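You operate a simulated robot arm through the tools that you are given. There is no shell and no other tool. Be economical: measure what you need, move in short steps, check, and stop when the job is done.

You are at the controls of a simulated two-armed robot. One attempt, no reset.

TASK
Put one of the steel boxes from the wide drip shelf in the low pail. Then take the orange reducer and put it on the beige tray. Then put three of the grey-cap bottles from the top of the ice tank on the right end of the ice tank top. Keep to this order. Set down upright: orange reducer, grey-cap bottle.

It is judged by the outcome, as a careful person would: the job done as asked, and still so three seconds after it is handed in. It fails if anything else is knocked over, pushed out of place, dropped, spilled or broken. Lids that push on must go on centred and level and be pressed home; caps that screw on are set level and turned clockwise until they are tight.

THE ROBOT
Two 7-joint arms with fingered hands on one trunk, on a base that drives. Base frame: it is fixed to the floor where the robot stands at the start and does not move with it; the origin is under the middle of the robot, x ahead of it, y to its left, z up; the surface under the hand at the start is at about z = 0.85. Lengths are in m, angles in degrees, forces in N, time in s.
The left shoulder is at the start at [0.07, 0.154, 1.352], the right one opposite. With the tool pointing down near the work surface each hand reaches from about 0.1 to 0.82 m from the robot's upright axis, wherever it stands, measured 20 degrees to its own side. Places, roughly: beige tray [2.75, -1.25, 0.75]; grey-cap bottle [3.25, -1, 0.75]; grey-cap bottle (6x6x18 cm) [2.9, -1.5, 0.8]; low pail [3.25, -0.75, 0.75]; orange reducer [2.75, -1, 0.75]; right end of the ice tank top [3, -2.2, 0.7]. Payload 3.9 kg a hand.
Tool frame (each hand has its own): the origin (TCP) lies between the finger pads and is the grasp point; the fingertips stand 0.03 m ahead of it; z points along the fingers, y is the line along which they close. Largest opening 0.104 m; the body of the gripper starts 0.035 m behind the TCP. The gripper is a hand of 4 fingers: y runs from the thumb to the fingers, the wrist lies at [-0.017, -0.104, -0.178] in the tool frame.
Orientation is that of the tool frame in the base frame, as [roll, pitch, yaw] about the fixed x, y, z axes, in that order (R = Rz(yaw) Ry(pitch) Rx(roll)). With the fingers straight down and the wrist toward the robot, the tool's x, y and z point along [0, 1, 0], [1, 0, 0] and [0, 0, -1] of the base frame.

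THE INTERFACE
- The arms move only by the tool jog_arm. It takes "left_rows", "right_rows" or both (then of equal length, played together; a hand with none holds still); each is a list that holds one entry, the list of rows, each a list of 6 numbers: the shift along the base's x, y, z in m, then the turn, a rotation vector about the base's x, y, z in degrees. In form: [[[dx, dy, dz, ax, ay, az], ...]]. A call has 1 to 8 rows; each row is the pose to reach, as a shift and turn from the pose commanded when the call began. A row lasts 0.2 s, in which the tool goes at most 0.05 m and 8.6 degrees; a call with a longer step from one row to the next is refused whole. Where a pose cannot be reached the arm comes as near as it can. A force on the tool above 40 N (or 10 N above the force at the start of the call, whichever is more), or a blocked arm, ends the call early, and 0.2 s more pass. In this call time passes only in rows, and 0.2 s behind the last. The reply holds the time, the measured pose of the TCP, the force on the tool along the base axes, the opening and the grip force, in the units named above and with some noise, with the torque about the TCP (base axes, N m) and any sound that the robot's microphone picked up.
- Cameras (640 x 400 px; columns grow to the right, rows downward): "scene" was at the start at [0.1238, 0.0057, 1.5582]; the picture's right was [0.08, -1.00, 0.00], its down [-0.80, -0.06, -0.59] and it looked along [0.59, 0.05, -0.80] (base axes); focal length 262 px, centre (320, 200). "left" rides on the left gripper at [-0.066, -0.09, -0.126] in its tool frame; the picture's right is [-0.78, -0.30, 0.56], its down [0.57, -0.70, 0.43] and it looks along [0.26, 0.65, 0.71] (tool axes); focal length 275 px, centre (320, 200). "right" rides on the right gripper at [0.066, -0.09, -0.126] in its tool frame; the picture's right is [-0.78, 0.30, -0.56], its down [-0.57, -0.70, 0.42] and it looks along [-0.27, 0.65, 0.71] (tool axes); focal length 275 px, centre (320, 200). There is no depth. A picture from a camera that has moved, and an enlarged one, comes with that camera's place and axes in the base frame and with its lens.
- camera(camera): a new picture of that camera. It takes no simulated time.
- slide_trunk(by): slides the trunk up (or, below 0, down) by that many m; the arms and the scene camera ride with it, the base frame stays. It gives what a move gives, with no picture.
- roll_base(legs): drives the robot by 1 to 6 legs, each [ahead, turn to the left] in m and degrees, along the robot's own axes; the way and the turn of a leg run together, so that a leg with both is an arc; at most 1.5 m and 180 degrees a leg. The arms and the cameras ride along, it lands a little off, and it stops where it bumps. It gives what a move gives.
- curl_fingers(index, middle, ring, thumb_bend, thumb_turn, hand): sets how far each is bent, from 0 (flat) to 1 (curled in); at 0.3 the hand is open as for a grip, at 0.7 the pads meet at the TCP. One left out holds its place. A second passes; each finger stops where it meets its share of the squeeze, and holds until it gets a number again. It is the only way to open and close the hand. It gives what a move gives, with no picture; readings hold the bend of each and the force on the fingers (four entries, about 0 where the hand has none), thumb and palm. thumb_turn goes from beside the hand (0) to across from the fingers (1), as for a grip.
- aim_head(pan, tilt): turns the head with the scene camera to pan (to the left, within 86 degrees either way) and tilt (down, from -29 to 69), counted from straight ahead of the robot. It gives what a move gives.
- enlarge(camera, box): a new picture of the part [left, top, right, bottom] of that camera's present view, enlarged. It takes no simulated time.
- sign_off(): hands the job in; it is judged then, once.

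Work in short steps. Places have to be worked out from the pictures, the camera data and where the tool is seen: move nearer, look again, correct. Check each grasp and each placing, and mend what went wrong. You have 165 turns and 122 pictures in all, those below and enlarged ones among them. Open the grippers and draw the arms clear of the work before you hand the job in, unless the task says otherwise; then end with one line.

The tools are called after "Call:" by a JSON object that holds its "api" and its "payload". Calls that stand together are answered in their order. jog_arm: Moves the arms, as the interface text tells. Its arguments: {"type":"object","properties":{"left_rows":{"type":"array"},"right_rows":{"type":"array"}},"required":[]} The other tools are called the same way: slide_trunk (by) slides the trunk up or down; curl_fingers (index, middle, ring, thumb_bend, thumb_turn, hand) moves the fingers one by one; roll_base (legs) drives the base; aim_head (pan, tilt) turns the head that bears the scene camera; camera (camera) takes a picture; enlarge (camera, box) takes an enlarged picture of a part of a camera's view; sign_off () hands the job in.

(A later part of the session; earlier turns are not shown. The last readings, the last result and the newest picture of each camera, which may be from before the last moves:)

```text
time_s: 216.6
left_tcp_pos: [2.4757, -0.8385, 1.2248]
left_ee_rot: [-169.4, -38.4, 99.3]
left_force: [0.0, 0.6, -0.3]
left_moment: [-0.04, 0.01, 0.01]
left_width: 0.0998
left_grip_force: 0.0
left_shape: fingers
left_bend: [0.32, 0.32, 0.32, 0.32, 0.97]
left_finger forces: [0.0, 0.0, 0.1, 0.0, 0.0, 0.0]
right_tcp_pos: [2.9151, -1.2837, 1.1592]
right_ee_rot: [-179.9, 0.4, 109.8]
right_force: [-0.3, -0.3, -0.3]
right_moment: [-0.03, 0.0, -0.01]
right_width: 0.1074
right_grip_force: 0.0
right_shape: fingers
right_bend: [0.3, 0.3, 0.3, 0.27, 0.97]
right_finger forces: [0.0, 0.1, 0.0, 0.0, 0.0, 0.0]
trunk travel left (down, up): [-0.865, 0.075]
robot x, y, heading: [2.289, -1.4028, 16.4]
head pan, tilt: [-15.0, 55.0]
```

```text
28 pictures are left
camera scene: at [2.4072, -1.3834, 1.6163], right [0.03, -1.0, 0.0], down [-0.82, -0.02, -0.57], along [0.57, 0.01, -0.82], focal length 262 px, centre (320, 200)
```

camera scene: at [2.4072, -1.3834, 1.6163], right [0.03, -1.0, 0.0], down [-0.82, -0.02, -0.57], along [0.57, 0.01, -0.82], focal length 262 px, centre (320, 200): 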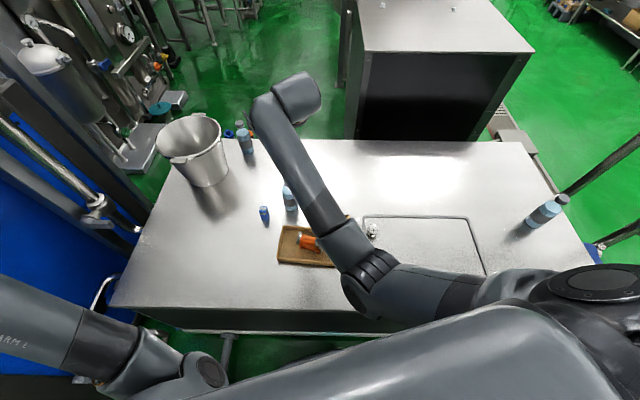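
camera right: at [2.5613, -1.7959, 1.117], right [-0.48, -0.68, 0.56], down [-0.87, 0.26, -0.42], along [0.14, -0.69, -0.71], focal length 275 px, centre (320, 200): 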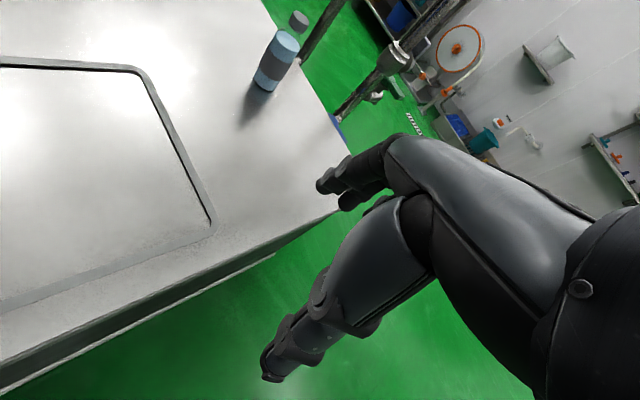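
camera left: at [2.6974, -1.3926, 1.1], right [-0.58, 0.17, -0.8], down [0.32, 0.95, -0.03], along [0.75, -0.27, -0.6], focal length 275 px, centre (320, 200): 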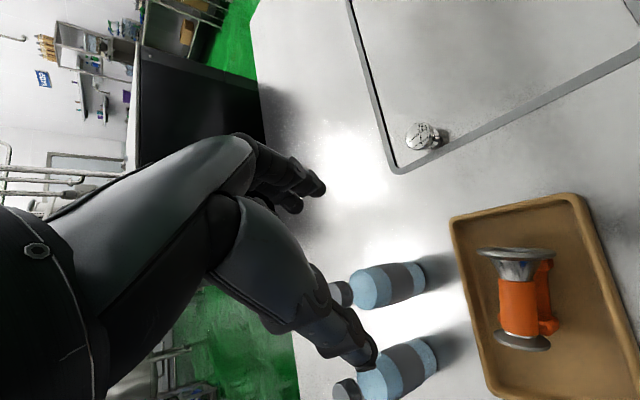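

The right hand is close to B1 (3.012, -1.244). Move above it at z 0.97 and check with the hand camera.

Call:
{"api": "jog_arm", "payload": {"right_rows": [[[0.02, 0.008, -0.038, 0, 0, 0], [0.04, 0.016, -0.076, 0, 0, 0], [0.06, 0.024, -0.114, 0, 0, 0], [0.08, 0.032, -0.152, 0, 0, 0], [0.097, 0.04, -0.19, 0, 0, 0]]]}}

Call:
{"api": "camera", "payload": {"camera": "right"}}

```text
time_s: 217.8
left_tcp_pos: [2.4772, -0.8382, 1.2252]
left_ee_rot: [-169.4, -38.4, 99.2]
left_force: [0.2, 0.9, 0.4]
left_moment: [-0.04, -0.02, 0.01]
left_width: 0.1001
left_grip_force: 0.0
left_shape: fingers
left_bend: [0.32, 0.32, 0.32, 0.32, 0.97]
left_finger forces: [0.0, 0.1, 0.0, 0.1, 0.1, 0.1]
right_tcp_pos: [3.012, -1.245, 0.9678]
right_ee_rot: [180.0, 0.4, 109.7]
right_force: [0.5, 0.3, -0.9]
right_moment: [0.02, -0.02, 0.02]
right_width: 0.1071
right_grip_force: 0.0
right_shape: fingers
right_bend: [0.3, 0.3, 0.3, 0.27, 0.97]
right_finger forces: [0.0, 0.0, 0.1, 0.0, 0.0, 0.0]
trunk travel left (down, up): [-0.865, 0.075]
robot x, y, heading: [2.2882, -1.398, 16.3]
head pan, tilt: [-15.0, 55.0]
```

```text
27 pictures are left
camera right: at [2.9039, -1.213, 1.0938], right [0.54, -0.63, 0.56], down [-0.47, -0.78, -0.42], along [0.7, -0.03, -0.71], focal length 275 px, centre (320, 200)
```

right: 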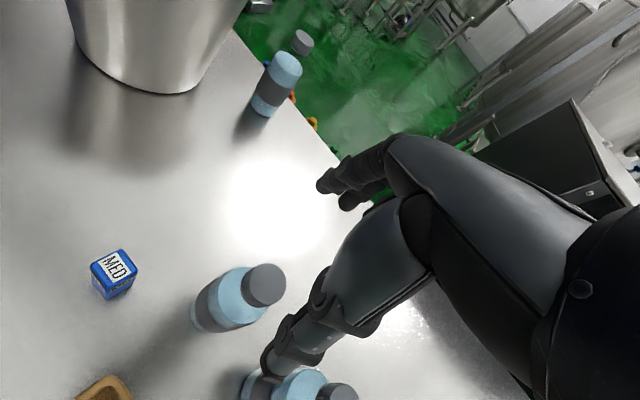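

B1 aligned like before. Lower to z≈0.856 and partially close.

Call:
{"api": "jog_arm", "payload": {"right_rows": [[[-0.002, -0.002, -0.04, 0, 0, 0], [-0.002, -0.002, -0.08, 0, 0, 0], [-0.002, -0.002, -0.113, 0, 0, 0]]]}}

Call:
{"api": "curl_fingers", "payload": {"hand": "right", "index": 0.54, "middle": 0.54, "ring": 0.54, "thumb_bend": 0.54}}

Call:
{"api": "camera", "payload": {"camera": "right"}}

```text
time_s: 218.6
left_tcp_pos: [2.4758, -0.8407, 1.2259]
left_ee_rot: [-169.5, -38.3, 99.3]
left_force: [-0.5, -0.4, 0.3]
left_moment: [0.0, 0.01, -0.02]
left_width: 0.0998
left_grip_force: 0.1
left_shape: fingers
left_bend: [0.32, 0.32, 0.32, 0.32, 0.97]
left_finger forces: [0.0, 0.0, 0.1, 0.0, 0.1, 0.0]
right_tcp_pos: [2.9792, -1.2717, 0.8764]
right_ee_rot: [179.8, 0.4, 109.6]
right_force: [0.1, -0.1, -0.3]
right_moment: [-0.04, 0.04, -0.02]
right_width: 0.1073
right_grip_force: 0.1
right_shape: fingers
right_bend: [0.3, 0.3, 0.3, 0.27, 0.97]
right_finger forces: [0.1, 0.0, 0.1, 0.0, 0.0, 0.1]
right hand out of reach, approached as far as the arm can: row 1, 2, 3
trunk travel left (down, up): [-0.865, 0.075]
robot x, y, heading: [2.2861, -1.4013, 16.1]
head pan, tilt: [-15.0, 55.0]
```

```text
time_s: 219.6
left_tcp_pos: [2.4753, -0.8393, 1.2252]
left_ee_rot: [-169.4, -38.4, 99.2]
left_force: [0.5, 0.9, -0.7]
left_moment: [-0.01, -0.05, -0.03]
left_width: 0.0997
left_grip_force: 0.1
left_shape: fingers
left_bend: [0.32, 0.32, 0.32, 0.32, 0.97]
left_finger forces: [0.1, 0.0, 0.0, 0.1, 0.0, 0.0]
right_tcp_pos: [2.979, -1.2701, 0.8755]
right_ee_rot: [-180.0, 0.6, 109.8]
right_force: [-0.2, -0.7, 0.1]
right_moment: [0.03, -0.02, 0.01]
right_width: 0.0442
right_grip_force: 0.2
right_shape: fingers
right_bend: [0.54, 0.54, 0.54, 0.54, 0.97]
right_finger forces: [0.1, 0.1, 0.0, 0.0, 0.1, 0.0]
trunk travel left (down, up): [-0.865, 0.075]
robot x, y, heading: [2.2885, -1.4006, 16.5]
head pan, tilt: [-15.0, 55.0]
```

```text
26 pictures are left
camera right: at [2.8718, -1.2389, 1.0015], right [0.54, -0.63, 0.56], down [-0.47, -0.78, -0.42], along [0.7, -0.04, -0.71], focal length 275 px, centre (320, 200)
```

right: 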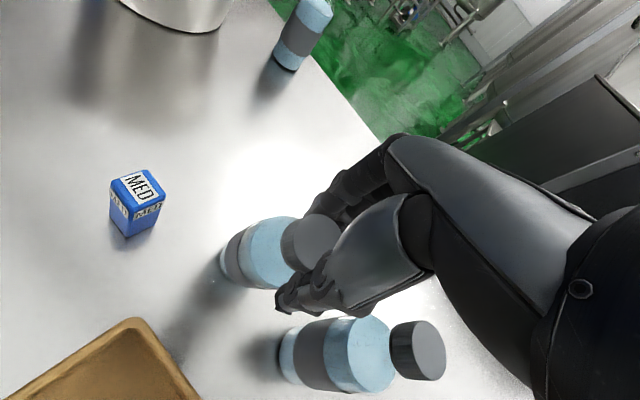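

The arm ran out of reach because the trunk is high; no contact was made. Open, rise, then lower the trunk 0.12 m.

Call:
{"api": "curl_fingers", "payload": {"hand": "right", "index": 0.3, "middle": 0.3, "ring": 0.3, "thumb_bend": 0.27}}

Call:
{"api": "jog_arm", "payload": {"right_rows": [[[0, 0, 0.04, 0, 0, 0], [0, 0, 0.08, 0, 0, 0], [0, 0, 0.12, 0, 0, 0], [0, 0, 0.16, 0, 0, 0], [0, 0, 0.2, 0, 0, 0], [0, 0, 0.225, 0, 0, 0]]]}}

Call:
{"api": "slide_trunk", "payload": {"by": -0.12}}

Call:
{"api": "camera", "payload": {"camera": "scene"}}

```text
time_s: 220.6
left_tcp_pos: [2.4761, -0.8388, 1.2254]
left_ee_rot: [-169.4, -38.3, 99.3]
left_force: [-0.9, 1.0, -0.2]
left_moment: [-0.01, 0.04, 0.01]
left_width: 0.0998
left_grip_force: 0.1
left_shape: fingers
left_bend: [0.32, 0.32, 0.32, 0.32, 0.97]
left_finger forces: [0.0, 0.0, 0.0, 0.0, 0.1, 0.0]
right_tcp_pos: [2.9793, -1.2708, 0.8754]
right_ee_rot: [-179.9, 0.5, 109.8]
right_force: [-0.9, 0.0, -0.2]
right_moment: [-0.02, -0.01, 0.01]
right_width: 0.1071
right_grip_force: 0.0
right_shape: fingers
right_bend: [0.3, 0.3, 0.3, 0.27, 0.97]
right_finger forces: [0.4, 0.1, 0.1, 0.0, 0.1, 0.0]
trunk travel left (down, up): [-0.865, 0.075]
robot x, y, heading: [2.2865, -1.3994, 16.4]
head pan, tilt: [-15.0, 55.0]
```

```text
time_s: 222.0
left_tcp_pos: [2.4757, -0.8394, 1.2257]
left_ee_rot: [-169.5, -38.4, 99.3]
left_force: [0.1, -1.1, -0.5]
left_moment: [-0.01, -0.03, 0.02]
left_width: 0.0998
left_grip_force: 0.1
left_shape: fingers
left_bend: [0.32, 0.32, 0.32, 0.32, 0.97]
left_finger forces: [0.0, 0.0, 0.1, 0.1, 0.1, 0.0]
right_tcp_pos: [2.9797, -1.2686, 1.0997]
right_ee_rot: [-179.8, 0.5, 109.8]
right_force: [0.4, -0.6, 0.5]
right_moment: [0.01, 0.01, 0.02]
right_width: 0.107
right_grip_force: 0.1
right_shape: fingers
right_bend: [0.3, 0.3, 0.3, 0.27, 0.97]
right_finger forces: [0.0, 0.1, 0.1, 0.0, 0.0, 0.0]
trunk travel left (down, up): [-0.865, 0.075]
robot x, y, heading: [2.2878, -1.4018, 16.1]
head pan, tilt: [-15.0, 55.0]
```

```text
time_s: 223.5
left_tcp_pos: [2.475, -0.8401, 1.1044]
left_ee_rot: [-169.4, -38.5, 99.3]
left_force: [0.3, -0.3, 0.1]
left_moment: [0.02, -0.01, -0.02]
left_width: 0.0997
left_grip_force: 0.0
left_shape: fingers
left_bend: [0.32, 0.32, 0.32, 0.32, 0.97]
left_finger forces: [0.0, 0.1, 0.1, 0.0, 0.0, 0.0]
right_tcp_pos: [2.9796, -1.2697, 0.9798]
right_ee_rot: [-180.0, 0.6, 109.8]
right_force: [-0.7, -1.0, 0.5]
right_moment: [0.03, -0.02, 0.05]
right_width: 0.1068
right_grip_force: 0.0
right_shape: fingers
right_bend: [0.3, 0.3, 0.3, 0.27, 0.97]
right_finger forces: [0.1, 0.0, 0.0, 0.1, 0.1, 0.1]
trunk travel left (down, up): [-0.745, 0.195]
robot x, y, heading: [2.2832, -1.3968, 16.6]
head pan, tilt: [-15.0, 55.0]
```

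```text
25 pictures are left
camera scene: at [2.4071, -1.3838, 1.4964], right [0.03, -1.0, 0.0], down [-0.82, -0.02, -0.57], along [0.57, 0.01, -0.82], focal length 262 px, centre (320, 200)
```

scene: 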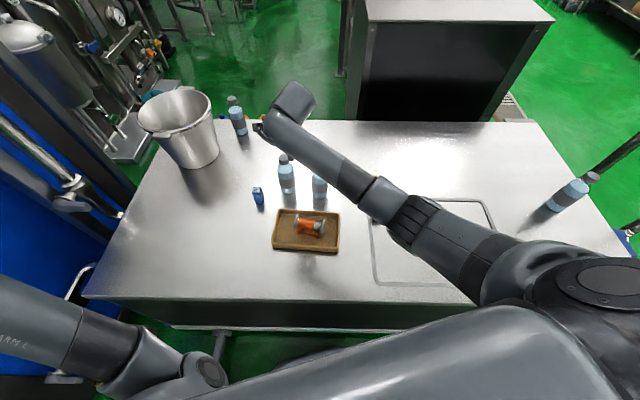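

All standing. Move to over B1's cap and lower, now with adequate reach.

Call:
{"api": "jog_arm", "payload": {"right_rows": [[[0.031, 0.023, 0, 0, 0, 0], [0.031, 0.023, -0.04, 0, 0, 0]]]}}

Call:
{"api": "camera", "payload": {"camera": "right"}}

```text
time_s: 224.1
left_tcp_pos: [2.4757, -0.8394, 1.1053]
left_ee_rot: [-169.4, -38.4, 99.2]
left_force: [0.5, 0.0, 0.2]
left_moment: [0.02, 0.01, -0.04]
left_width: 0.1
left_grip_force: 0.1
left_shape: fingers
left_bend: [0.32, 0.32, 0.32, 0.32, 0.97]
left_finger forces: [0.0, 0.1, 0.0, 0.1, 0.0, 0.1]
right_tcp_pos: [3.0108, -1.2432, 0.9362]
right_ee_rot: [-179.9, 0.4, 109.8]
right_force: [0.0, -0.1, 0.1]
right_moment: [0.01, -0.02, 0.03]
right_width: 0.107
right_grip_force: 0.1
right_shape: fingers
right_bend: [0.3, 0.3, 0.3, 0.27, 0.97]
right_finger forces: [0.0, 0.0, 0.1, 0.0, 0.1, 0.0]
trunk travel left (down, up): [-0.745, 0.195]
robot x, y, heading: [2.2849, -1.3955, 16.6]
head pan, tilt: [-15.0, 55.0]
```

```text
24 pictures are left
camera right: at [2.9039, -1.2123, 1.0613], right [0.54, -0.63, 0.56], down [-0.47, -0.78, -0.42], along [0.7, -0.03, -0.71], focal length 275 px, centre (320, 200)
```

right: 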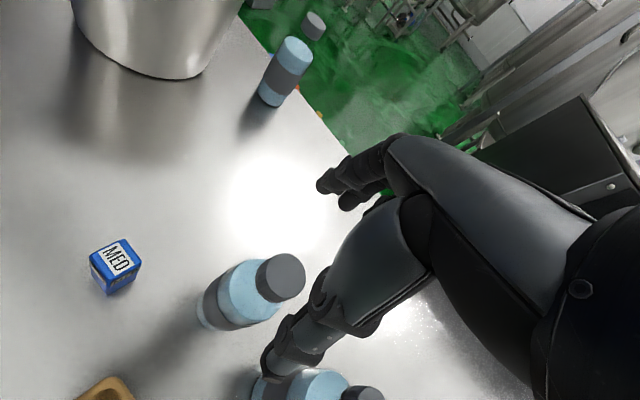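

Aligned within a few mm. Lower to 0.856 and close to light contact.

Call:
{"api": "jog_arm", "payload": {"right_rows": [[[-0.001, -0.003, -0.03, 0, 0, 0], [-0.001, -0.003, -0.06, 0, 0, 0], [-0.001, -0.003, -0.081, 0, 0, 0]]]}}

Call:
{"api": "curl_fingers", "payload": {"hand": "right", "index": 0.56, "middle": 0.56, "ring": 0.56, "thumb_bend": 0.56}}

```text
time_s: 224.9
left_tcp_pos: [2.4759, -0.8397, 1.1063]
left_ee_rot: [-169.4, -38.4, 99.3]
left_force: [0.4, 0.0, -0.3]
left_moment: [-0.02, -0.03, 0.01]
left_width: 0.0998
left_grip_force: 0.1
left_shape: fingers
left_bend: [0.32, 0.32, 0.32, 0.32, 0.97]
left_finger forces: [0.0, 0.0, 0.1, 0.0, 0.0, 0.0]
right_tcp_pos: [3.0108, -1.2481, 0.8558]
right_ee_rot: [-180.0, 0.5, 109.8]
right_force: [-0.2, 0.5, 0.6]
right_moment: [-0.01, -0.01, 0.02]
right_width: 0.1071
right_grip_force: 0.1
right_shape: fingers
right_bend: [0.3, 0.3, 0.3, 0.27, 0.97]
right_finger forces: [0.0, 0.0, 0.0, 0.0, 0.1, 0.0]
trunk travel left (down, up): [-0.745, 0.195]
robot x, y, heading: [2.2835, -1.3966, 16.5]
head pan, tilt: [-15.0, 55.0]
```

```text
time_s: 225.9
left_tcp_pos: [2.4761, -0.8397, 1.1046]
left_ee_rot: [-169.4, -38.4, 99.2]
left_force: [0.3, 0.1, -1.0]
left_moment: [-0.01, 0.01, -0.03]
left_width: 0.0996
left_grip_force: 0.2
left_shape: fingers
left_bend: [0.32, 0.32, 0.32, 0.32, 0.97]
left_finger forces: [0.0, 0.1, 0.0, 0.0, 0.0, 0.1]
right_tcp_pos: [3.0092, -1.2476, 0.8567]
right_ee_rot: [-179.9, 0.6, 109.8]
right_force: [1.0, 0.1, 0.2]
right_moment: [0.02, -0.07, 0.02]
right_width: 0.0397
right_grip_force: 1.3
right_shape: fingers
right_bend: [0.56, 0.55, 0.56, 0.55, 0.97]
right_finger forces: [0.8, 1.2, 0.0, 0.0, 0.2, 0.0]
trunk travel left (down, up): [-0.745, 0.195]
robot x, y, heading: [2.2859, -1.4012, 16.2]
head pan, tilt: [-15.0, 55.0]
```

Light contact like before. Firm up, lift 5 cm, firm again.

Call:
{"api": "curl_fingers", "payload": {"hand": "right", "index": 0.7, "middle": 0.7, "ring": 0.7, "thumb_bend": 0.65}}

Call:
{"api": "jog_arm", "payload": {"right_rows": [[[0, 0, 0.015, 0, 0, 0], [0, 0, 0.03, 0, 0, 0], [0, 0, 0.05, 0, 0, 0]]]}}

Call:
{"api": "curl_fingers", "payload": {"hand": "right", "index": 0.8, "middle": 0.8, "ring": 0.78, "thumb_bend": 0.72}}

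Call:
{"api": "camera", "payload": {"camera": "right"}}

```text
time_s: 226.9
left_tcp_pos: [2.4756, -0.8383, 1.1059]
left_ee_rot: [-169.6, -38.4, 99.4]
left_force: [0.1, 0.0, -0.1]
left_moment: [0.02, -0.03, -0.01]
left_width: 0.1003
left_grip_force: 0.1
left_shape: fingers
left_bend: [0.32, 0.32, 0.32, 0.32, 0.97]
left_finger forces: [0.1, 0.1, 0.0, 0.0, 0.0, 0.1]
right_tcp_pos: [3.0087, -1.2474, 0.8574]
right_ee_rot: [180.0, 0.3, 109.8]
right_force: [2.0, 0.7, 5.7]
right_moment: [0.03, -0.2, 0.02]
right_width: 0.0337
right_grip_force: 12.4
right_shape: fingers
right_bend: [0.62, 0.62, 0.7, 0.56, 0.96]
right_finger forces: [4.9, 9.0, 0.1, 0.1, 10.4, 0.0]
trunk travel left (down, up): [-0.745, 0.195]
robot x, y, heading: [2.2881, -1.4036, 16.6]
head pan, tilt: [-15.0, 55.0]
```

```text
time_s: 227.7
left_tcp_pos: [2.4763, -0.8394, 1.1053]
left_ee_rot: [-169.5, -38.4, 99.3]
left_force: [-0.1, 0.3, -0.3]
left_moment: [0.04, 0.01, 0.01]
left_width: 0.0997
left_grip_force: 0.1
left_shape: fingers
left_bend: [0.32, 0.32, 0.32, 0.32, 0.97]
left_finger forces: [0.0, 0.0, 0.0, 0.0, 0.0, 0.0]
right_tcp_pos: [3.011, -1.2488, 0.9066]
right_ee_rot: [-179.8, 0.5, 109.8]
right_force: [-0.2, -0.2, -3.6]
right_moment: [0.03, -0.03, 0.01]
right_width: 0.0227
right_grip_force: 6.8
right_shape: fingers
right_bend: [0.66, 0.66, 0.7, 0.59, 0.96]
right_finger forces: [2.4, 4.5, 0.0, 0.0, 6.5, 0.0]
trunk travel left (down, up): [-0.745, 0.195]
robot x, y, heading: [2.2887, -1.399, 16.2]
head pan, tilt: [-15.0, 55.0]
```

```text
time_s: 228.7
left_tcp_pos: [2.4757, -0.8386, 1.1054]
left_ee_rot: [-169.4, -38.4, 99.2]
left_force: [-0.5, 0.0, 0.7]
left_moment: [0.0, 0.0, -0.01]
left_width: 0.1001
left_grip_force: 0.1
left_shape: fingers
left_bend: [0.32, 0.32, 0.32, 0.32, 0.97]
left_finger forces: [0.0, 0.1, 0.0, 0.0, 0.0, 0.0]
right_tcp_pos: [3.0124, -1.248, 0.9074]
right_ee_rot: [-179.9, 0.5, 109.8]
right_force: [0.7, -0.2, -3.7]
right_moment: [0.04, -0.05, 0.0]
right_width: 0.0205
right_grip_force: 15.1
right_shape: fingers
right_bend: [0.71, 0.66, 0.78, 0.6, 0.95]
right_finger forces: [6.7, 9.0, 0.1, 0.0, 14.0, 0.1]
trunk travel left (down, up): [-0.745, 0.195]
robot x, y, heading: [2.2895, -1.3995, 16.7]
head pan, tilt: [-15.0, 55.0]
```

```text
23 pictures are left
camera right: at [2.9049, -1.2162, 1.0323], right [0.54, -0.63, 0.56], down [-0.47, -0.78, -0.42], along [0.7, -0.04, -0.71], focal length 275 px, centre (320, 200)
```

right: 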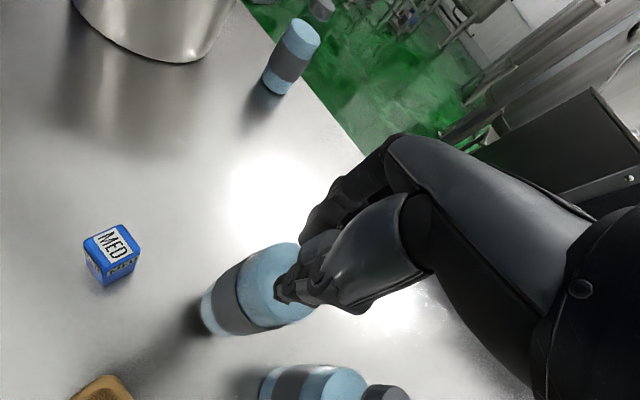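

Held securely. Raise via trunk 0.17 m (also clears the left elbow), retract a little and drive to the right end.

Call:
{"api": "slide_trunk", "payload": {"by": 0.17}}

Call:
{"api": "jog_arm", "payload": {"right_rows": [[[-0.03, 0, 0.02, 0, 0, 0], [-0.06, 0, 0.04, 0, 0, 0], [-0.09, 0, 0.05, 0, 0, 0]]]}}

Call:
{"api": "roll_base", "payload": {"legs": [[0, -106], [0.68, 0]]}}

Call:
{"api": "roll_base", "payload": {"legs": [[0, 88]]}}

Call:
{"api": "camera", "payload": {"camera": "right"}}

```text
time_s: 230.6
left_tcp_pos: [2.4766, -0.8409, 1.2752]
left_ee_rot: [-169.3, -38.4, 99.3]
left_force: [0.9, -0.8, 0.0]
left_moment: [-0.01, -0.01, -0.01]
left_width: 0.0999
left_grip_force: 0.1
left_shape: fingers
left_bend: [0.32, 0.32, 0.32, 0.32, 0.97]
left_finger forces: [0.0, 0.1, 0.0, 0.0, 0.0, 0.0]
right_tcp_pos: [3.0107, -1.2492, 1.0758]
right_ee_rot: [-179.9, 0.5, 109.8]
right_force: [0.9, -0.7, -3.5]
right_moment: [0.03, -0.06, -0.02]
right_width: 0.0208
right_grip_force: 14.5
right_shape: fingers
right_bend: [0.71, 0.66, 0.78, 0.6, 0.95]
right_finger forces: [6.7, 8.8, 0.0, 0.1, 14.0, 0.1]
trunk travel left (down, up): [-0.915, 0.025]
robot x, y, heading: [2.29, -1.4036, 16.3]
head pan, tilt: [-15.0, 55.0]
```

```text
time_s: 231.4
left_tcp_pos: [2.4752, -0.8387, 1.2744]
left_ee_rot: [-169.4, -38.4, 99.3]
left_force: [0.3, 0.3, -0.3]
left_moment: [0.0, -0.02, 0.02]
left_width: 0.0997
left_grip_force: 0.0
left_shape: fingers
left_bend: [0.32, 0.32, 0.32, 0.32, 0.97]
left_finger forces: [0.0, 0.0, 0.0, 0.1, 0.0, 0.0]
right_tcp_pos: [2.9216, -1.2479, 1.1232]
right_ee_rot: [-179.9, 0.5, 109.8]
right_force: [-0.3, 0.3, -3.6]
right_moment: [-0.01, -0.07, 0.03]
right_width: 0.0203
right_grip_force: 15.6
right_shape: fingers
right_bend: [0.72, 0.66, 0.78, 0.6, 0.95]
right_finger forces: [6.5, 8.9, 0.1, 0.1, 14.2, 0.0]
trunk travel left (down, up): [-0.915, 0.025]
robot x, y, heading: [2.2879, -1.4051, 16.2]
head pan, tilt: [-15.0, 55.0]
```

```text
time_s: 239.5
left_tcp_pos: [2.8006, -2.395, 1.2756]
left_ee_rot: [-169.6, -38.4, -5.1]
left_force: [-0.7, 0.4, -0.2]
left_moment: [0.02, -0.03, -0.01]
left_width: 0.0997
left_grip_force: 0.2
left_shape: fingers
left_bend: [0.32, 0.32, 0.32, 0.32, 0.97]
left_finger forces: [0.0, 0.0, 0.1, 0.0, 0.0, 0.0]
right_tcp_pos: [2.293, -2.7237, 1.1242]
right_ee_rot: [-180.0, 0.5, 5.1]
right_force: [-0.2, -0.3, -2.7]
right_moment: [-0.03, -0.03, 0.02]
right_width: 0.02
right_grip_force: 14.0
right_shape: fingers
right_bend: [0.72, 0.67, 0.78, 0.6, 0.95]
right_finger forces: [6.4, 8.4, 0.4, 0.0, 13.2, 0.0]
trunk travel left (down, up): [-0.915, 0.025]
robot x, y, heading: [2.3063, -2.0759, -88.1]
head pan, tilt: [-15.0, 55.0]
```

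```text
time_s: 241.6
left_tcp_pos: [2.8937, -2.1104, 1.2753]
left_ee_rot: [-169.4, -38.4, 24.5]
left_force: [0.2, 0.8, -0.4]
left_moment: [-0.01, -0.02, 0.02]
left_width: 0.0998
left_grip_force: 0.0
left_shape: fingers
left_bend: [0.32, 0.32, 0.32, 0.32, 0.97]
left_finger forces: [0.0, 0.1, 0.0, 0.1, 0.1, 0.0]
right_tcp_pos: [2.6164, -2.647, 1.123]
right_ee_rot: [-179.8, 0.4, 35.0]
right_force: [-0.6, 0.1, -2.0]
right_moment: [-0.02, -0.04, -0.03]
right_width: 0.02
right_grip_force: 14.7
right_shape: fingers
right_bend: [0.72, 0.67, 0.78, 0.61, 0.95]
right_finger forces: [6.4, 8.9, 0.8, 0.1, 13.4, 0.0]
trunk travel left (down, up): [-0.915, 0.025]
robot x, y, heading: [2.3027, -2.0744, -58.7]
head pan, tilt: [-15.0, 55.0]
stopped in leg 1: the robot was blocked; the commanded pose is now the measured one
```

```text
22 pictures are left
camera right: at [2.6195, -2.5353, 1.2491], right [-0.46, -0.69, 0.56], down [-0.87, 0.25, -0.42], along [0.15, -0.68, -0.71], focal length 275 px, centre (320, 200)
```

right: 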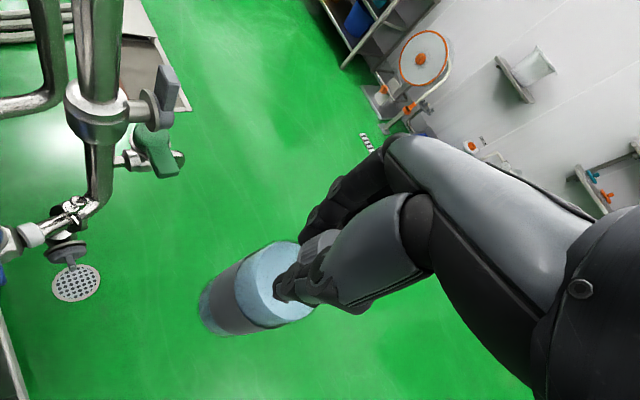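

The base corner likely touches the tank front (x is 1.5 cm closer than before). Back off 8 cm along this heading, then finish the turn.

Call:
{"api": "roll_base", "payload": {"legs": [[-0.08, 0], [0, 58]]}}

Call:
{"api": "camera", "payload": {"camera": "right"}}

```text
time_s: 245.3
left_tcp_pos: [2.5967, -1.5182, 1.2756]
left_ee_rot: [-169.4, -38.4, 83.6]
left_force: [0.2, -0.7, -0.1]
left_moment: [-0.03, -0.06, 0.0]
left_width: 0.0997
left_grip_force: 0.1
left_shape: fingers
left_bend: [0.32, 0.32, 0.32, 0.32, 0.97]
left_finger forces: [0.1, 0.0, 0.0, 0.0, 0.1, 0.1]
right_tcp_pos: [2.9135, -2.033, 1.1231]
right_ee_rot: [-179.9, 0.2, 94.2]
right_force: [-0.9, 0.7, -3.5]
right_moment: [0.02, -0.03, 0.0]
right_width: 0.0198
right_grip_force: 14.3
right_shape: fingers
right_bend: [0.72, 0.67, 0.78, 0.61, 0.95]
right_finger forces: [6.2, 8.4, 0.7, 0.0, 12.7, 0.0]
trunk travel left (down, up): [-0.915, 0.025]
robot x, y, heading: [2.2601, -2.0039, 0.9]
head pan, tilt: [-15.0, 55.0]
```

```text
21 pictures are left
camera right: at [2.8195, -1.9724, 1.2498], right [0.35, -0.75, 0.56], down [-0.66, -0.62, -0.42], along [0.66, -0.22, -0.71], focal length 275 px, centre (320, 200)
```

right: 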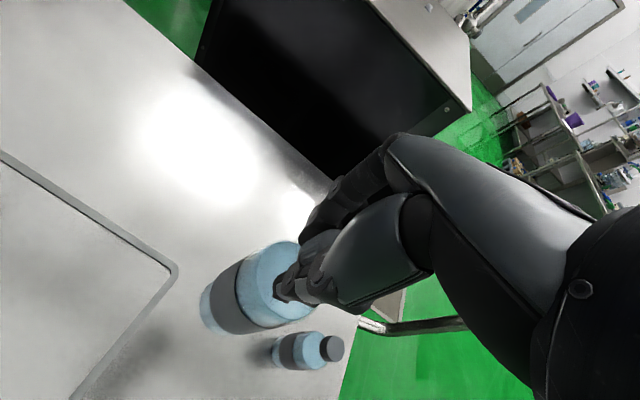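

The first bottle stands well at ≈(2.96, -2.22). I'll place this one at about (2.95, -2.085): lower trunk 0.15, then move over and down.

Call:
{"api": "slide_trunk", "payload": {"by": -0.15}}

Call:
{"api": "jog_arm", "payload": {"right_rows": [[[0.018, -0.026, 0, 0, 0, 0], [0.037, -0.052, 0, 0, 0, 0], [0.037, -0.052, -0.04, 0, 0, 0], [0.037, -0.052, -0.08, 0, 0, 0]]]}}

Call:
{"api": "camera", "payload": {"camera": "right"}}

```text
time_s: 247.1
left_tcp_pos: [2.596, -1.5177, 1.1254]
left_ee_rot: [-169.3, -38.5, 83.5]
left_force: [-0.7, 0.6, -0.1]
left_moment: [-0.01, -0.02, 0.01]
left_width: 0.0996
left_grip_force: 0.0
left_shape: fingers
left_bend: [0.32, 0.32, 0.32, 0.32, 0.97]
left_finger forces: [0.0, 0.0, 0.1, 0.0, 0.1, 0.0]
right_tcp_pos: [2.9125, -2.0306, 0.9744]
right_ee_rot: [-179.8, 0.5, 94.1]
right_force: [0.3, 0.7, -3.9]
right_moment: [0.02, -0.05, -0.01]
right_width: 0.0194
right_grip_force: 14.1
right_shape: fingers
right_bend: [0.72, 0.67, 0.78, 0.61, 0.95]
right_finger forces: [6.1, 8.3, 0.8, 0.1, 12.7, 0.1]
trunk travel left (down, up): [-0.765, 0.175]
robot x, y, heading: [2.2644, -2.0031, 0.4]
head pan, tilt: [-15.0, 55.0]
```

```text
time_s: 248.1
left_tcp_pos: [2.5958, -1.5172, 1.125]
left_ee_rot: [-169.4, -38.4, 83.5]
left_force: [0.1, 0.6, -0.2]
left_moment: [0.02, 0.03, 0.01]
left_width: 0.0996
left_grip_force: 0.0
left_shape: fingers
left_bend: [0.32, 0.32, 0.32, 0.32, 0.97]
left_finger forces: [0.0, 0.0, 0.0, 0.1, 0.0, 0.0]
right_tcp_pos: [2.9509, -2.081, 0.8921]
right_ee_rot: [-179.9, 0.4, 94.2]
right_force: [-0.1, 0.7, -4.0]
right_moment: [0.05, -0.01, 0.0]
right_width: 0.0195
right_grip_force: 14.4
right_shape: fingers
right_bend: [0.72, 0.67, 0.78, 0.61, 0.95]
right_finger forces: [5.7, 8.9, 0.9, 0.0, 13.0, 0.0]
trunk travel left (down, up): [-0.765, 0.175]
robot x, y, heading: [2.2606, -2.0048, 0.3]
head pan, tilt: [-15.0, 55.0]
```

```text
20 pictures are left
camera right: at [2.8563, -2.0218, 1.0164], right [0.35, -0.75, 0.56], down [-0.66, -0.62, -0.42], along [0.66, -0.22, -0.71], focal length 275 px, centre (320, 200)
```

right: 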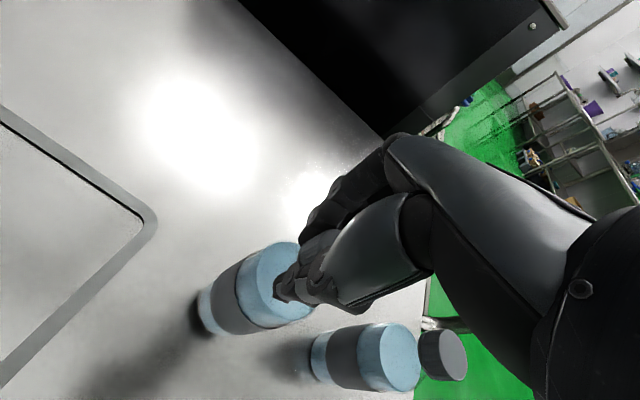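

Good clearance from the first bottle. Creep down to contact.

Call:
{"api": "jog_arm", "payload": {"right_rows": [[[0, 0, -0.006, 0, 0, 0], [0, 0, -0.012, 0, 0, 0], [0, 0, -0.017, 0, 0, 0], [0, 0, -0.021, 0, 0, 0], [0, 0, -0.024, 0, 0, 0]]]}}

```text
time_s: 249.3
left_tcp_pos: [2.5958, -1.5181, 1.1256]
left_ee_rot: [-169.3, -38.4, 83.5]
left_force: [0.4, -0.4, 0.0]
left_moment: [-0.02, 0.0, -0.04]
left_width: 0.0997
left_grip_force: 0.0
left_shape: fingers
left_bend: [0.32, 0.32, 0.32, 0.32, 0.97]
left_finger forces: [0.0, 0.1, 0.0, 0.0, 0.0, 0.1]
right_tcp_pos: [2.9499, -2.0818, 0.8685]
right_ee_rot: [-179.9, 0.4, 94.1]
right_force: [0.1, 0.4, -3.7]
right_moment: [0.05, -0.03, 0.02]
right_width: 0.0195
right_grip_force: 14.2
right_shape: fingers
right_bend: [0.72, 0.67, 0.78, 0.61, 0.95]
right_finger forces: [5.7, 8.5, 0.9, 0.0, 13.0, 0.1]
trunk travel left (down, up): [-0.765, 0.175]
robot x, y, heading: [2.265, -2.0034, 0.5]
head pan, tilt: [-15.0, 55.0]
```

Call:
{"api": "jog_arm", "payload": {"right_rows": [[[0, 0, -0.003, 0, 0, 0], [0, 0, -0.005, 0, 0, 0], [0, 0, -0.007, 0, 0, 0]]]}}

```text
time_s: 250.1
left_tcp_pos: [2.5943, -1.5166, 1.1258]
left_ee_rot: [-169.5, -38.4, 83.7]
left_force: [0.4, 0.1, 0.7]
left_moment: [-0.03, 0.02, 0.01]
left_width: 0.0996
left_grip_force: 0.1
left_shape: fingers
left_bend: [0.32, 0.32, 0.32, 0.32, 0.97]
left_finger forces: [0.0, 0.2, 0.0, 0.1, 0.1, 0.1]
right_tcp_pos: [2.9489, -2.0813, 0.8669]
right_ee_rot: [179.9, 0.4, 94.2]
right_force: [-1.0, 1.7, 8.6]
right_moment: [-0.03, -0.03, -0.01]
right_width: 0.0195
right_grip_force: 18.6
right_shape: fingers
right_bend: [0.72, 0.67, 0.78, 0.61, 0.95]
right_finger forces: [5.8, 13.4, 0.6, 0.0, 16.6, 0.0]
trunk travel left (down, up): [-0.765, 0.175]
robot x, y, heading: [2.2635, -2.0049, 0.6]
head pan, tilt: [-15.0, 55.0]
```

Contact (8.6 N). Open in two stages and check.

Call:
{"api": "curl_fingers", "payload": {"hand": "right", "index": 0.57, "middle": 0.57, "ring": 0.57, "thumb_bend": 0.53}}

Call:
{"api": "curl_fingers", "payload": {"hand": "right", "index": 0.33, "middle": 0.33, "ring": 0.33, "thumb_bend": 0.3}}

Call:
{"api": "jog_arm", "payload": {"right_rows": [[[0, 0, 0.04, 0, 0, 0], [0, 0, 0.08, 0, 0, 0], [0, 0, 0.12, 0, 0, 0], [-0.03, 0, 0.14, 0, 0, 0], [-0.06, 0, 0.14, 0, 0, 0]]]}}

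Call:
{"api": "camera", "payload": {"camera": "right"}}

```text
time_s: 251.1
left_tcp_pos: [2.596, -1.518, 1.1253]
left_ee_rot: [-169.5, -38.5, 83.6]
left_force: [-0.8, 0.2, 0.2]
left_moment: [0.02, 0.02, -0.04]
left_width: 0.0996
left_grip_force: 0.0
left_shape: fingers
left_bend: [0.32, 0.32, 0.32, 0.32, 0.97]
left_finger forces: [0.1, 0.1, 0.1, 0.1, 0.1, 0.0]
right_tcp_pos: [2.9484, -2.0837, 0.8633]
right_ee_rot: [-179.8, 0.4, 94.2]
right_force: [-0.2, 2.5, 0.1]
right_moment: [0.03, 0.05, -0.01]
right_width: 0.0425
right_grip_force: 0.3
right_shape: fingers
right_bend: [0.56, 0.56, 0.56, 0.53, 0.97]
right_finger forces: [0.1, 0.1, 0.0, 0.0, 0.5, 0.0]
trunk travel left (down, up): [-0.765, 0.175]
robot x, y, heading: [2.2619, -2.0056, 0.2]
head pan, tilt: [-15.0, 55.0]
```

```text
time_s: 252.1
left_tcp_pos: [2.5964, -1.518, 1.1264]
left_ee_rot: [-169.6, -38.4, 83.7]
left_force: [0.4, 0.0, -1.2]
left_moment: [-0.03, 0.0, 0.01]
left_width: 0.0999
left_grip_force: 0.0
left_shape: fingers
left_bend: [0.32, 0.32, 0.32, 0.32, 0.97]
left_finger forces: [0.0, 0.0, 0.0, 0.1, 0.0, 0.0]
right_tcp_pos: [2.9494, -2.0837, 0.864]
right_ee_rot: [-179.9, 0.3, 94.2]
right_force: [0.3, -0.3, 0.6]
right_moment: [-0.02, 0.03, 0.0]
right_width: 0.1005
right_grip_force: 0.1
right_shape: fingers
right_bend: [0.33, 0.33, 0.33, 0.3, 0.97]
right_finger forces: [0.0, 0.0, 0.1, 0.1, 0.0, 0.1]
trunk travel left (down, up): [-0.765, 0.175]
robot x, y, heading: [2.2651, -1.9996, 0.6]
head pan, tilt: [-15.0, 55.0]
```

```text
time_s: 253.3
left_tcp_pos: [2.5943, -1.5188, 1.1264]
left_ee_rot: [-169.5, -38.5, 83.6]
left_force: [0.6, 0.4, 0.1]
left_moment: [-0.02, -0.02, 0.0]
left_width: 0.0999
left_grip_force: 0.0
left_shape: fingers
left_bend: [0.32, 0.32, 0.32, 0.32, 0.97]
left_finger forces: [0.1, 0.0, 0.0, 0.0, 0.0, 0.0]
right_tcp_pos: [2.893, -2.0817, 1.0047]
right_ee_rot: [-180.0, 0.4, 94.0]
right_force: [-0.7, -0.5, 0.4]
right_moment: [0.01, 0.01, 0.01]
right_width: 0.1008
right_grip_force: 0.0
right_shape: fingers
right_bend: [0.33, 0.33, 0.33, 0.3, 0.97]
right_finger forces: [0.0, 0.0, 0.0, 0.1, 0.0, 0.0]
trunk travel left (down, up): [-0.765, 0.175]
robot x, y, heading: [2.2604, -2.0029, 0.7]
head pan, tilt: [-15.0, 55.0]
```

```text
19 pictures are left
camera right: at [2.7976, -2.022, 1.1296], right [0.35, -0.75, 0.56], down [-0.66, -0.62, -0.42], along [0.67, -0.22, -0.71], focal length 275 px, centre (320, 200)
```

right: 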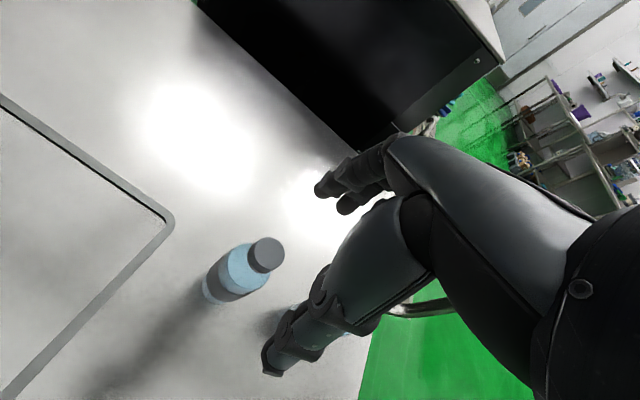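

Second bottle placed. Raise the trunk and drive back for B2.

Call:
{"api": "slide_trunk", "payload": {"by": 0.15}}

Call:
{"api": "roll_base", "payload": {"legs": [[0, -90], [-0.59, 0], [0, 98]]}}

Call:
{"api": "camera", "payload": {"camera": "scene"}}

```text
time_s: 255.0
left_tcp_pos: [2.5946, -1.5167, 1.2761]
left_ee_rot: [-169.6, -38.4, 83.6]
left_force: [-0.2, 1.1, 0.0]
left_moment: [0.0, -0.02, 0.01]
left_width: 0.0999
left_grip_force: 0.0
left_shape: fingers
left_bend: [0.32, 0.32, 0.32, 0.32, 0.97]
left_finger forces: [0.0, 0.0, 0.1, 0.0, 0.0, 0.0]
right_tcp_pos: [2.894, -2.0808, 1.1532]
right_ee_rot: [-179.9, 0.4, 94.1]
right_force: [-0.2, 0.2, -0.1]
right_moment: [0.01, 0.0, 0.03]
right_width: 0.1005
right_grip_force: 0.1
right_shape: fingers
right_bend: [0.33, 0.33, 0.33, 0.3, 0.97]
right_finger forces: [0.0, 0.1, 0.0, 0.0, 0.0, 0.0]
trunk travel left (down, up): [-0.915, 0.025]
robot x, y, heading: [2.2613, -2.0017, 0.3]
head pan, tilt: [-15.0, 55.0]
```

```text
time_s: 266.3
left_tcp_pos: [2.5571, -0.9083, 1.2755]
left_ee_rot: [-169.5, -38.6, 89.3]
left_force: [-0.7, -0.6, 0.0]
left_moment: [0.02, 0.01, 0.01]
left_width: 0.1
left_grip_force: 0.0
left_shape: fingers
left_bend: [0.32, 0.32, 0.32, 0.32, 0.97]
left_finger forces: [0.0, 0.0, 0.0, 0.0, 0.0, 0.0]
right_tcp_pos: [2.9093, -1.4398, 1.1535]
right_ee_rot: [-179.9, 0.4, 99.7]
right_force: [-0.7, 0.0, 0.5]
right_moment: [0.02, -0.01, -0.01]
right_width: 0.1008
right_grip_force: 0.0
right_shape: fingers
right_bend: [0.33, 0.33, 0.33, 0.3, 0.97]
right_finger forces: [0.0, 0.0, 0.1, 0.0, 0.1, 0.0]
trunk travel left (down, up): [-0.915, 0.025]
robot x, y, heading: [2.2744, -1.4261, 6.2]
head pan, tilt: [-15.0, 55.0]
```

```text
18 pictures are left
camera scene: at [2.3949, -1.4323, 1.6663], right [-0.16, -0.99, 0.0], down [-0.81, 0.13, -0.57], along [0.57, -0.09, -0.82], focal length 262 px, centre (320, 200)
```

scene: 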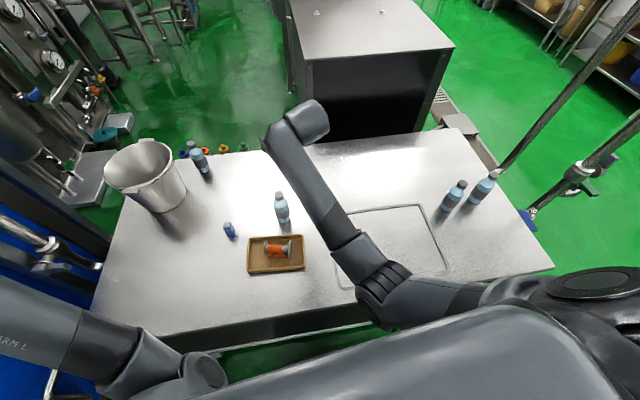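

Third bottle B2 stands at (2.993, -1.367). Lower trunk and move above it.

Call:
{"api": "slide_trunk", "payload": {"by": -0.15}}

Call:
{"api": "jog_arm", "payload": {"right_rows": [[[0.028, 0.024, 0, 0, 0, 0], [0.056, 0.048, 0, 0, 0, 0], [0.084, 0.073, -0.01, 0, 0, 0], [0.084, 0.073, -0.055, 0, 0, 0]]]}}

Call:
{"api": "camera", "payload": {"camera": "right"}}

```text
time_s: 268.1
left_tcp_pos: [2.5568, -0.9078, 1.1256]
left_ee_rot: [-169.5, -38.4, 89.1]
left_force: [0.2, 0.6, -0.1]
left_moment: [0.03, 0.02, -0.01]
left_width: 0.0997
left_grip_force: 0.1
left_shape: fingers
left_bend: [0.32, 0.32, 0.32, 0.32, 0.97]
left_finger forces: [0.0, 0.0, 0.0, 0.1, 0.1, 0.1]
right_tcp_pos: [2.91, -1.4395, 1.0042]
right_ee_rot: [-179.9, 0.4, 99.8]
right_force: [-0.4, -0.5, 0.8]
right_moment: [0.0, -0.01, 0.0]
right_width: 0.1004
right_grip_force: 0.0
right_shape: fingers
right_bend: [0.33, 0.33, 0.33, 0.3, 0.97]
right_finger forces: [0.0, 0.0, 0.0, 0.1, 0.0, 0.0]
trunk travel left (down, up): [-0.765, 0.175]
robot x, y, heading: [2.2733, -1.4267, 5.9]
head pan, tilt: [-15.0, 55.0]
```

```text
time_s: 269.1
left_tcp_pos: [2.558, -0.9072, 1.1267]
left_ee_rot: [-169.3, -38.5, 89.1]
left_force: [0.9, 0.3, 0.3]
left_moment: [0.02, 0.0, 0.02]
left_width: 0.0997
left_grip_force: 0.1
left_shape: fingers
left_bend: [0.32, 0.32, 0.32, 0.32, 0.97]
left_finger forces: [0.0, 0.1, 0.0, 0.0, 0.0, 0.0]
right_tcp_pos: [2.9924, -1.3672, 0.9507]
right_ee_rot: [179.9, 0.3, 99.6]
right_force: [-0.3, -0.7, 1.0]
right_moment: [0.02, -0.04, 0.01]
right_width: 0.1007
right_grip_force: 0.1
right_shape: fingers
right_bend: [0.33, 0.33, 0.33, 0.3, 0.97]
right_finger forces: [0.0, 0.0, 0.0, 0.1, 0.1, 0.0]
trunk travel left (down, up): [-0.765, 0.175]
robot x, y, heading: [2.2705, -1.4272, 6.1]
head pan, tilt: [-15.0, 55.0]
```

```text
17 pictures are left
camera right: at [2.8934, -1.3176, 1.0761], right [0.42, -0.71, 0.56], down [-0.59, -0.69, -0.42], along [0.68, -0.16, -0.71], focal length 275 px, centre (320, 200)
```

right: 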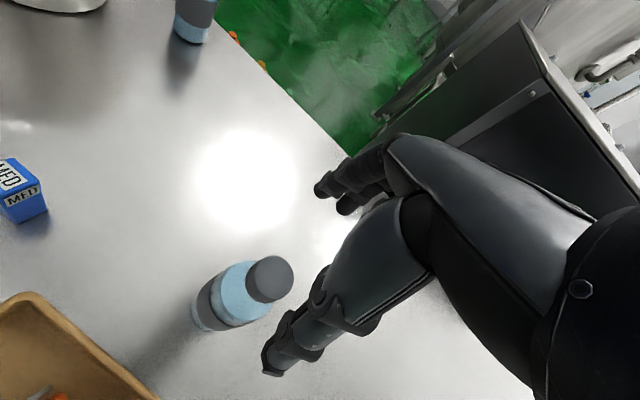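

Aligned. Lower and close to light contact.

Call:
{"api": "jog_arm", "payload": {"right_rows": [[[-0.001, -0.002, -0.035, 0, 0, 0], [-0.001, -0.002, -0.07, 0, 0, 0], [-0.001, -0.002, -0.095, 0, 0, 0]]]}}

Call:
{"api": "curl_fingers", "payload": {"hand": "right", "index": 0.56, "middle": 0.56, "ring": 0.56, "thumb_bend": 0.56}}

```text
time_s: 269.9
left_tcp_pos: [2.5579, -0.9073, 1.1261]
left_ee_rot: [-169.5, -38.4, 89.3]
left_force: [-0.4, 0.4, -0.5]
left_moment: [0.0, 0.0, 0.04]
left_width: 0.0996
left_grip_force: 0.1
left_shape: fingers
left_bend: [0.32, 0.32, 0.32, 0.32, 0.97]
left_finger forces: [0.1, 0.0, 0.1, 0.0, 0.1, 0.0]
right_tcp_pos: [2.9927, -1.3709, 0.8532]
right_ee_rot: [-179.9, 0.4, 99.7]
right_force: [0.3, 0.0, 0.0]
right_moment: [-0.01, -0.02, -0.01]
right_width: 0.1008
right_grip_force: 0.1
right_shape: fingers
right_bend: [0.33, 0.33, 0.33, 0.3, 0.97]
right_finger forces: [0.0, 0.1, 0.0, 0.1, 0.1, 0.0]
trunk travel left (down, up): [-0.765, 0.175]
robot x, y, heading: [2.2735, -1.4243, 6.0]
head pan, tilt: [-15.0, 55.0]
```

```text
time_s: 270.9
left_tcp_pos: [2.558, -0.9076, 1.126]
left_ee_rot: [-169.5, -38.4, 89.3]
left_force: [0.9, 0.5, 0.5]
left_moment: [-0.01, -0.01, 0.0]
left_width: 0.0998
left_grip_force: 0.0
left_shape: fingers
left_bend: [0.32, 0.32, 0.32, 0.32, 0.97]
left_finger forces: [0.1, 0.1, 0.1, 0.0, 0.0, 0.0]
right_tcp_pos: [2.9925, -1.3696, 0.8534]
right_ee_rot: [-179.9, 0.5, 99.6]
right_force: [1.6, 0.0, 1.9]
right_moment: [0.02, -0.04, 0.02]
right_width: 0.0424
right_grip_force: 1.8
right_shape: fingers
right_bend: [0.54, 0.55, 0.56, 0.54, 0.97]
right_finger forces: [1.8, 0.6, 0.0, 0.1, 1.1, 0.0]
trunk travel left (down, up): [-0.765, 0.175]
robot x, y, heading: [2.277, -1.4268, 6.4]
head pan, tilt: [-15.0, 55.0]
```

Same contact pattern. Firm, lift, firm again, and check.

Call:
{"api": "curl_fingers", "payload": {"hand": "right", "index": 0.7, "middle": 0.7, "ring": 0.7, "thumb_bend": 0.65}}

Call:
{"api": "jog_arm", "payload": {"right_rows": [[[0, 0, 0.015, 0, 0, 0], [0, 0, 0.03, 0, 0, 0], [0, 0, 0.05, 0, 0, 0]]]}}

Call:
{"api": "curl_fingers", "payload": {"hand": "right", "index": 0.8, "middle": 0.8, "ring": 0.78, "thumb_bend": 0.72}}

Call:
{"api": "camera", "payload": {"camera": "right"}}

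```text
time_s: 271.9
left_tcp_pos: [2.5585, -0.9076, 1.1247]
left_ee_rot: [-169.5, -38.4, 89.3]
left_force: [-0.3, -0.9, 0.0]
left_moment: [0.0, 0.0, 0.02]
left_width: 0.0997
left_grip_force: 0.0
left_shape: fingers
left_bend: [0.32, 0.32, 0.32, 0.32, 0.97]
left_finger forces: [0.0, 0.1, 0.0, 0.0, 0.0, 0.0]
right_tcp_pos: [2.9915, -1.3699, 0.8547]
right_ee_rot: [-180.0, 0.4, 99.7]
right_force: [1.7, -0.4, 6.4]
right_moment: [-0.02, -0.17, -0.01]
right_width: 0.0377
right_grip_force: 13.3
right_shape: fingers
right_bend: [0.61, 0.63, 0.7, 0.55, 0.96]
right_finger forces: [5.9, 9.2, 0.0, 0.0, 11.4, 0.0]
trunk travel left (down, up): [-0.765, 0.175]
robot x, y, heading: [2.2717, -1.4257, 5.9]
head pan, tilt: [-15.0, 55.0]
```

```text
time_s: 272.6
left_tcp_pos: [2.5576, -0.909, 1.1257]
left_ee_rot: [-169.5, -38.3, 89.3]
left_force: [-0.7, -1.1, 0.2]
left_moment: [-0.03, -0.03, 0.0]
left_width: 0.0998
left_grip_force: 0.2
left_shape: fingers
left_bend: [0.32, 0.32, 0.32, 0.32, 0.97]
left_finger forces: [0.1, 0.1, 0.1, 0.0, 0.0, 0.0]
right_tcp_pos: [2.9925, -1.3699, 0.9026]
right_ee_rot: [-179.8, 0.3, 99.7]
right_force: [-1.1, -0.7, -2.9]
right_moment: [0.0, -0.01, 0.01]
right_width: 0.0273
right_grip_force: 6.9
right_shape: fingers
right_bend: [0.64, 0.67, 0.7, 0.58, 0.96]
right_finger forces: [4.0, 3.4, 0.0, 0.1, 7.0, 0.1]
trunk travel left (down, up): [-0.765, 0.175]
robot x, y, heading: [2.2752, -1.4253, 6.1]
head pan, tilt: [-15.0, 55.0]
```

```text
time_s: 273.6
left_tcp_pos: [2.5577, -0.907, 1.1245]
left_ee_rot: [-169.4, -38.4, 89.2]
left_force: [-0.2, -0.6, -0.7]
left_moment: [0.04, -0.03, 0.03]
left_width: 0.0998
left_grip_force: 0.0
left_shape: fingers
left_bend: [0.32, 0.32, 0.32, 0.32, 0.97]
left_finger forces: [0.0, 0.0, 0.0, 0.0, 0.0, 0.0]
right_tcp_pos: [2.9931, -1.3695, 0.9035]
right_ee_rot: [-180.0, 0.4, 99.6]
right_force: [-0.6, -0.4, -3.1]
right_moment: [-0.02, -0.01, 0.02]
right_width: 0.0262
right_grip_force: 15.6
right_shape: fingers
right_bend: [0.64, 0.71, 0.78, 0.58, 0.95]
right_finger forces: [7.3, 8.5, 0.1, 0.0, 15.2, 0.0]
trunk travel left (down, up): [-0.765, 0.175]
robot x, y, heading: [2.2729, -1.4227, 6.0]
head pan, tilt: [-15.0, 55.0]
```

```text
16 pictures are left
camera right: at [2.8936, -1.3198, 1.0293], right [0.42, -0.71, 0.56], down [-0.59, -0.69, -0.42], along [0.68, -0.16, -0.71], focal length 275 px, centre (320, 200)
```

right: 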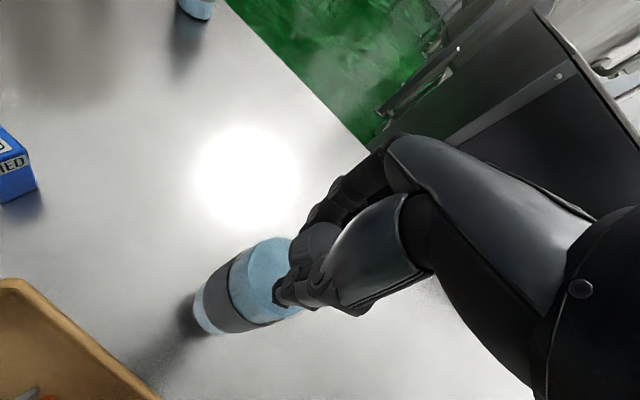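

Held. Raise trunk, retract, and drive to the right end again.

Call:
{"api": "slide_trunk", "payload": {"by": 0.17}}

Call:
{"api": "jog_arm", "payload": {"right_rows": [[[-0.04, 0, 0.02, 0, 0, 0], [-0.08, 0, 0.04, 0, 0, 0], [-0.12, 0, 0.055, 0, 0, 0]]]}}

Call:
{"api": "roll_base", "payload": {"legs": [[0, -96], [0.6, 0], [0, 91]]}}

Call:
{"api": "camera", "payload": {"camera": "right"}}

```text
time_s: 275.6
left_tcp_pos: [2.5583, -0.9077, 1.2946]
left_ee_rot: [-169.4, -38.4, 89.1]
left_force: [0.2, -0.9, 0.4]
left_moment: [-0.02, -0.02, -0.01]
left_width: 0.0997
left_grip_force: 0.0
left_shape: fingers
left_bend: [0.32, 0.32, 0.32, 0.32, 0.97]
left_finger forces: [0.1, 0.1, 0.0, 0.0, 0.0, 0.0]
right_tcp_pos: [2.994, -1.3711, 1.0736]
right_ee_rot: [-179.9, 0.4, 99.7]
right_force: [0.0, 0.5, -3.3]
right_moment: [-0.03, -0.05, -0.02]
right_width: 0.0264
right_grip_force: 15.8
right_shape: fingers
right_bend: [0.64, 0.71, 0.78, 0.58, 0.95]
right_finger forces: [7.5, 8.6, 0.1, 0.0, 15.2, 0.1]
trunk travel left (down, up): [-0.935, 0.005]
robot x, y, heading: [2.2728, -1.4306, 6.3]
head pan, tilt: [-15.0, 55.0]
```

```text
time_s: 276.5
left_tcp_pos: [2.5576, -0.9085, 1.2954]
left_ee_rot: [-169.4, -38.4, 89.0]
left_force: [0.2, -0.2, -0.1]
left_moment: [0.01, -0.03, -0.01]
left_width: 0.1001
left_grip_force: 0.0
left_shape: fingers
left_bend: [0.32, 0.32, 0.32, 0.32, 0.97]
left_finger forces: [0.1, 0.0, 0.1, 0.1, 0.0, 0.1]
right_tcp_pos: [2.9118, -1.4483, 1.128]
right_ee_rot: [177.9, 8.9, 96.6]
right_force: [-0.2, 0.5, -4.2]
right_moment: [0.0, -0.04, -0.03]
right_width: 0.0264
right_grip_force: 17.0
right_shape: fingers
right_bend: [0.64, 0.71, 0.78, 0.59, 0.95]
right_finger forces: [7.7, 9.1, 0.1, 0.1, 15.6, 0.1]
trunk travel left (down, up): [-0.935, 0.005]
robot x, y, heading: [2.271, -1.4245, 5.9]
head pan, tilt: [-15.0, 55.0]
stopped in row 3 (right hand): the arm was blocked; the commanded pose is now the measured one
```

```text
time_s: 285.7
left_tcp_pos: [2.8959, -1.9954, 1.3081]
left_ee_rot: [-169.4, -40.7, 29.9]
left_force: [0.4, 0.7, 0.7]
left_moment: [-0.01, 0.0, 0.0]
left_width: 0.0996
left_grip_force: 0.0
left_shape: fingers
left_bend: [0.32, 0.32, 0.32, 0.32, 0.97]
left_finger forces: [0.0, 0.0, 0.1, 0.1, 0.0, 0.1]
right_tcp_pos: [2.5982, -2.5812, 1.1256]
right_ee_rot: [178.1, 9.7, 36.6]
right_force: [-0.2, 0.1, -2.9]
right_moment: [0.0, -0.01, 0.01]
right_width: 0.0261
right_grip_force: 16.9
right_shape: fingers
right_bend: [0.64, 0.71, 0.78, 0.6, 0.95]
right_finger forces: [7.6, 9.8, 0.0, 0.0, 15.7, 0.0]
trunk travel left (down, up): [-0.935, 0.005]
robot x, y, heading: [2.2994, -2.017, -54.6]
head pan, tilt: [-15.0, 55.0]
stopped in leg 3: the robot was blocked; the commanded pose is now the measured one
```

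```text
15 pictures are left
camera right: at [2.6108, -2.4553, 1.2354], right [-0.37, -0.62, 0.69], down [-0.92, 0.17, -0.35], along [0.1, -0.76, -0.64], focal length 275 px, centre (320, 200)
```

right: 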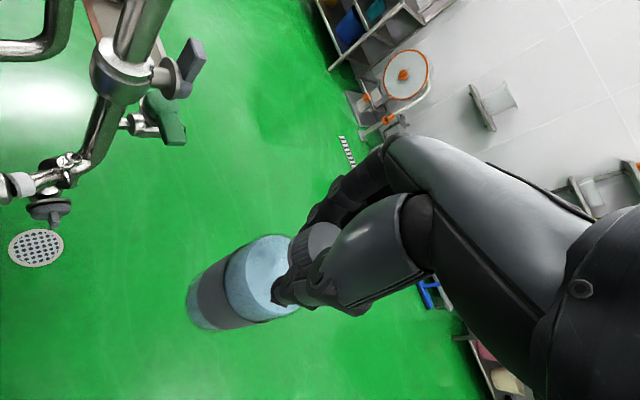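

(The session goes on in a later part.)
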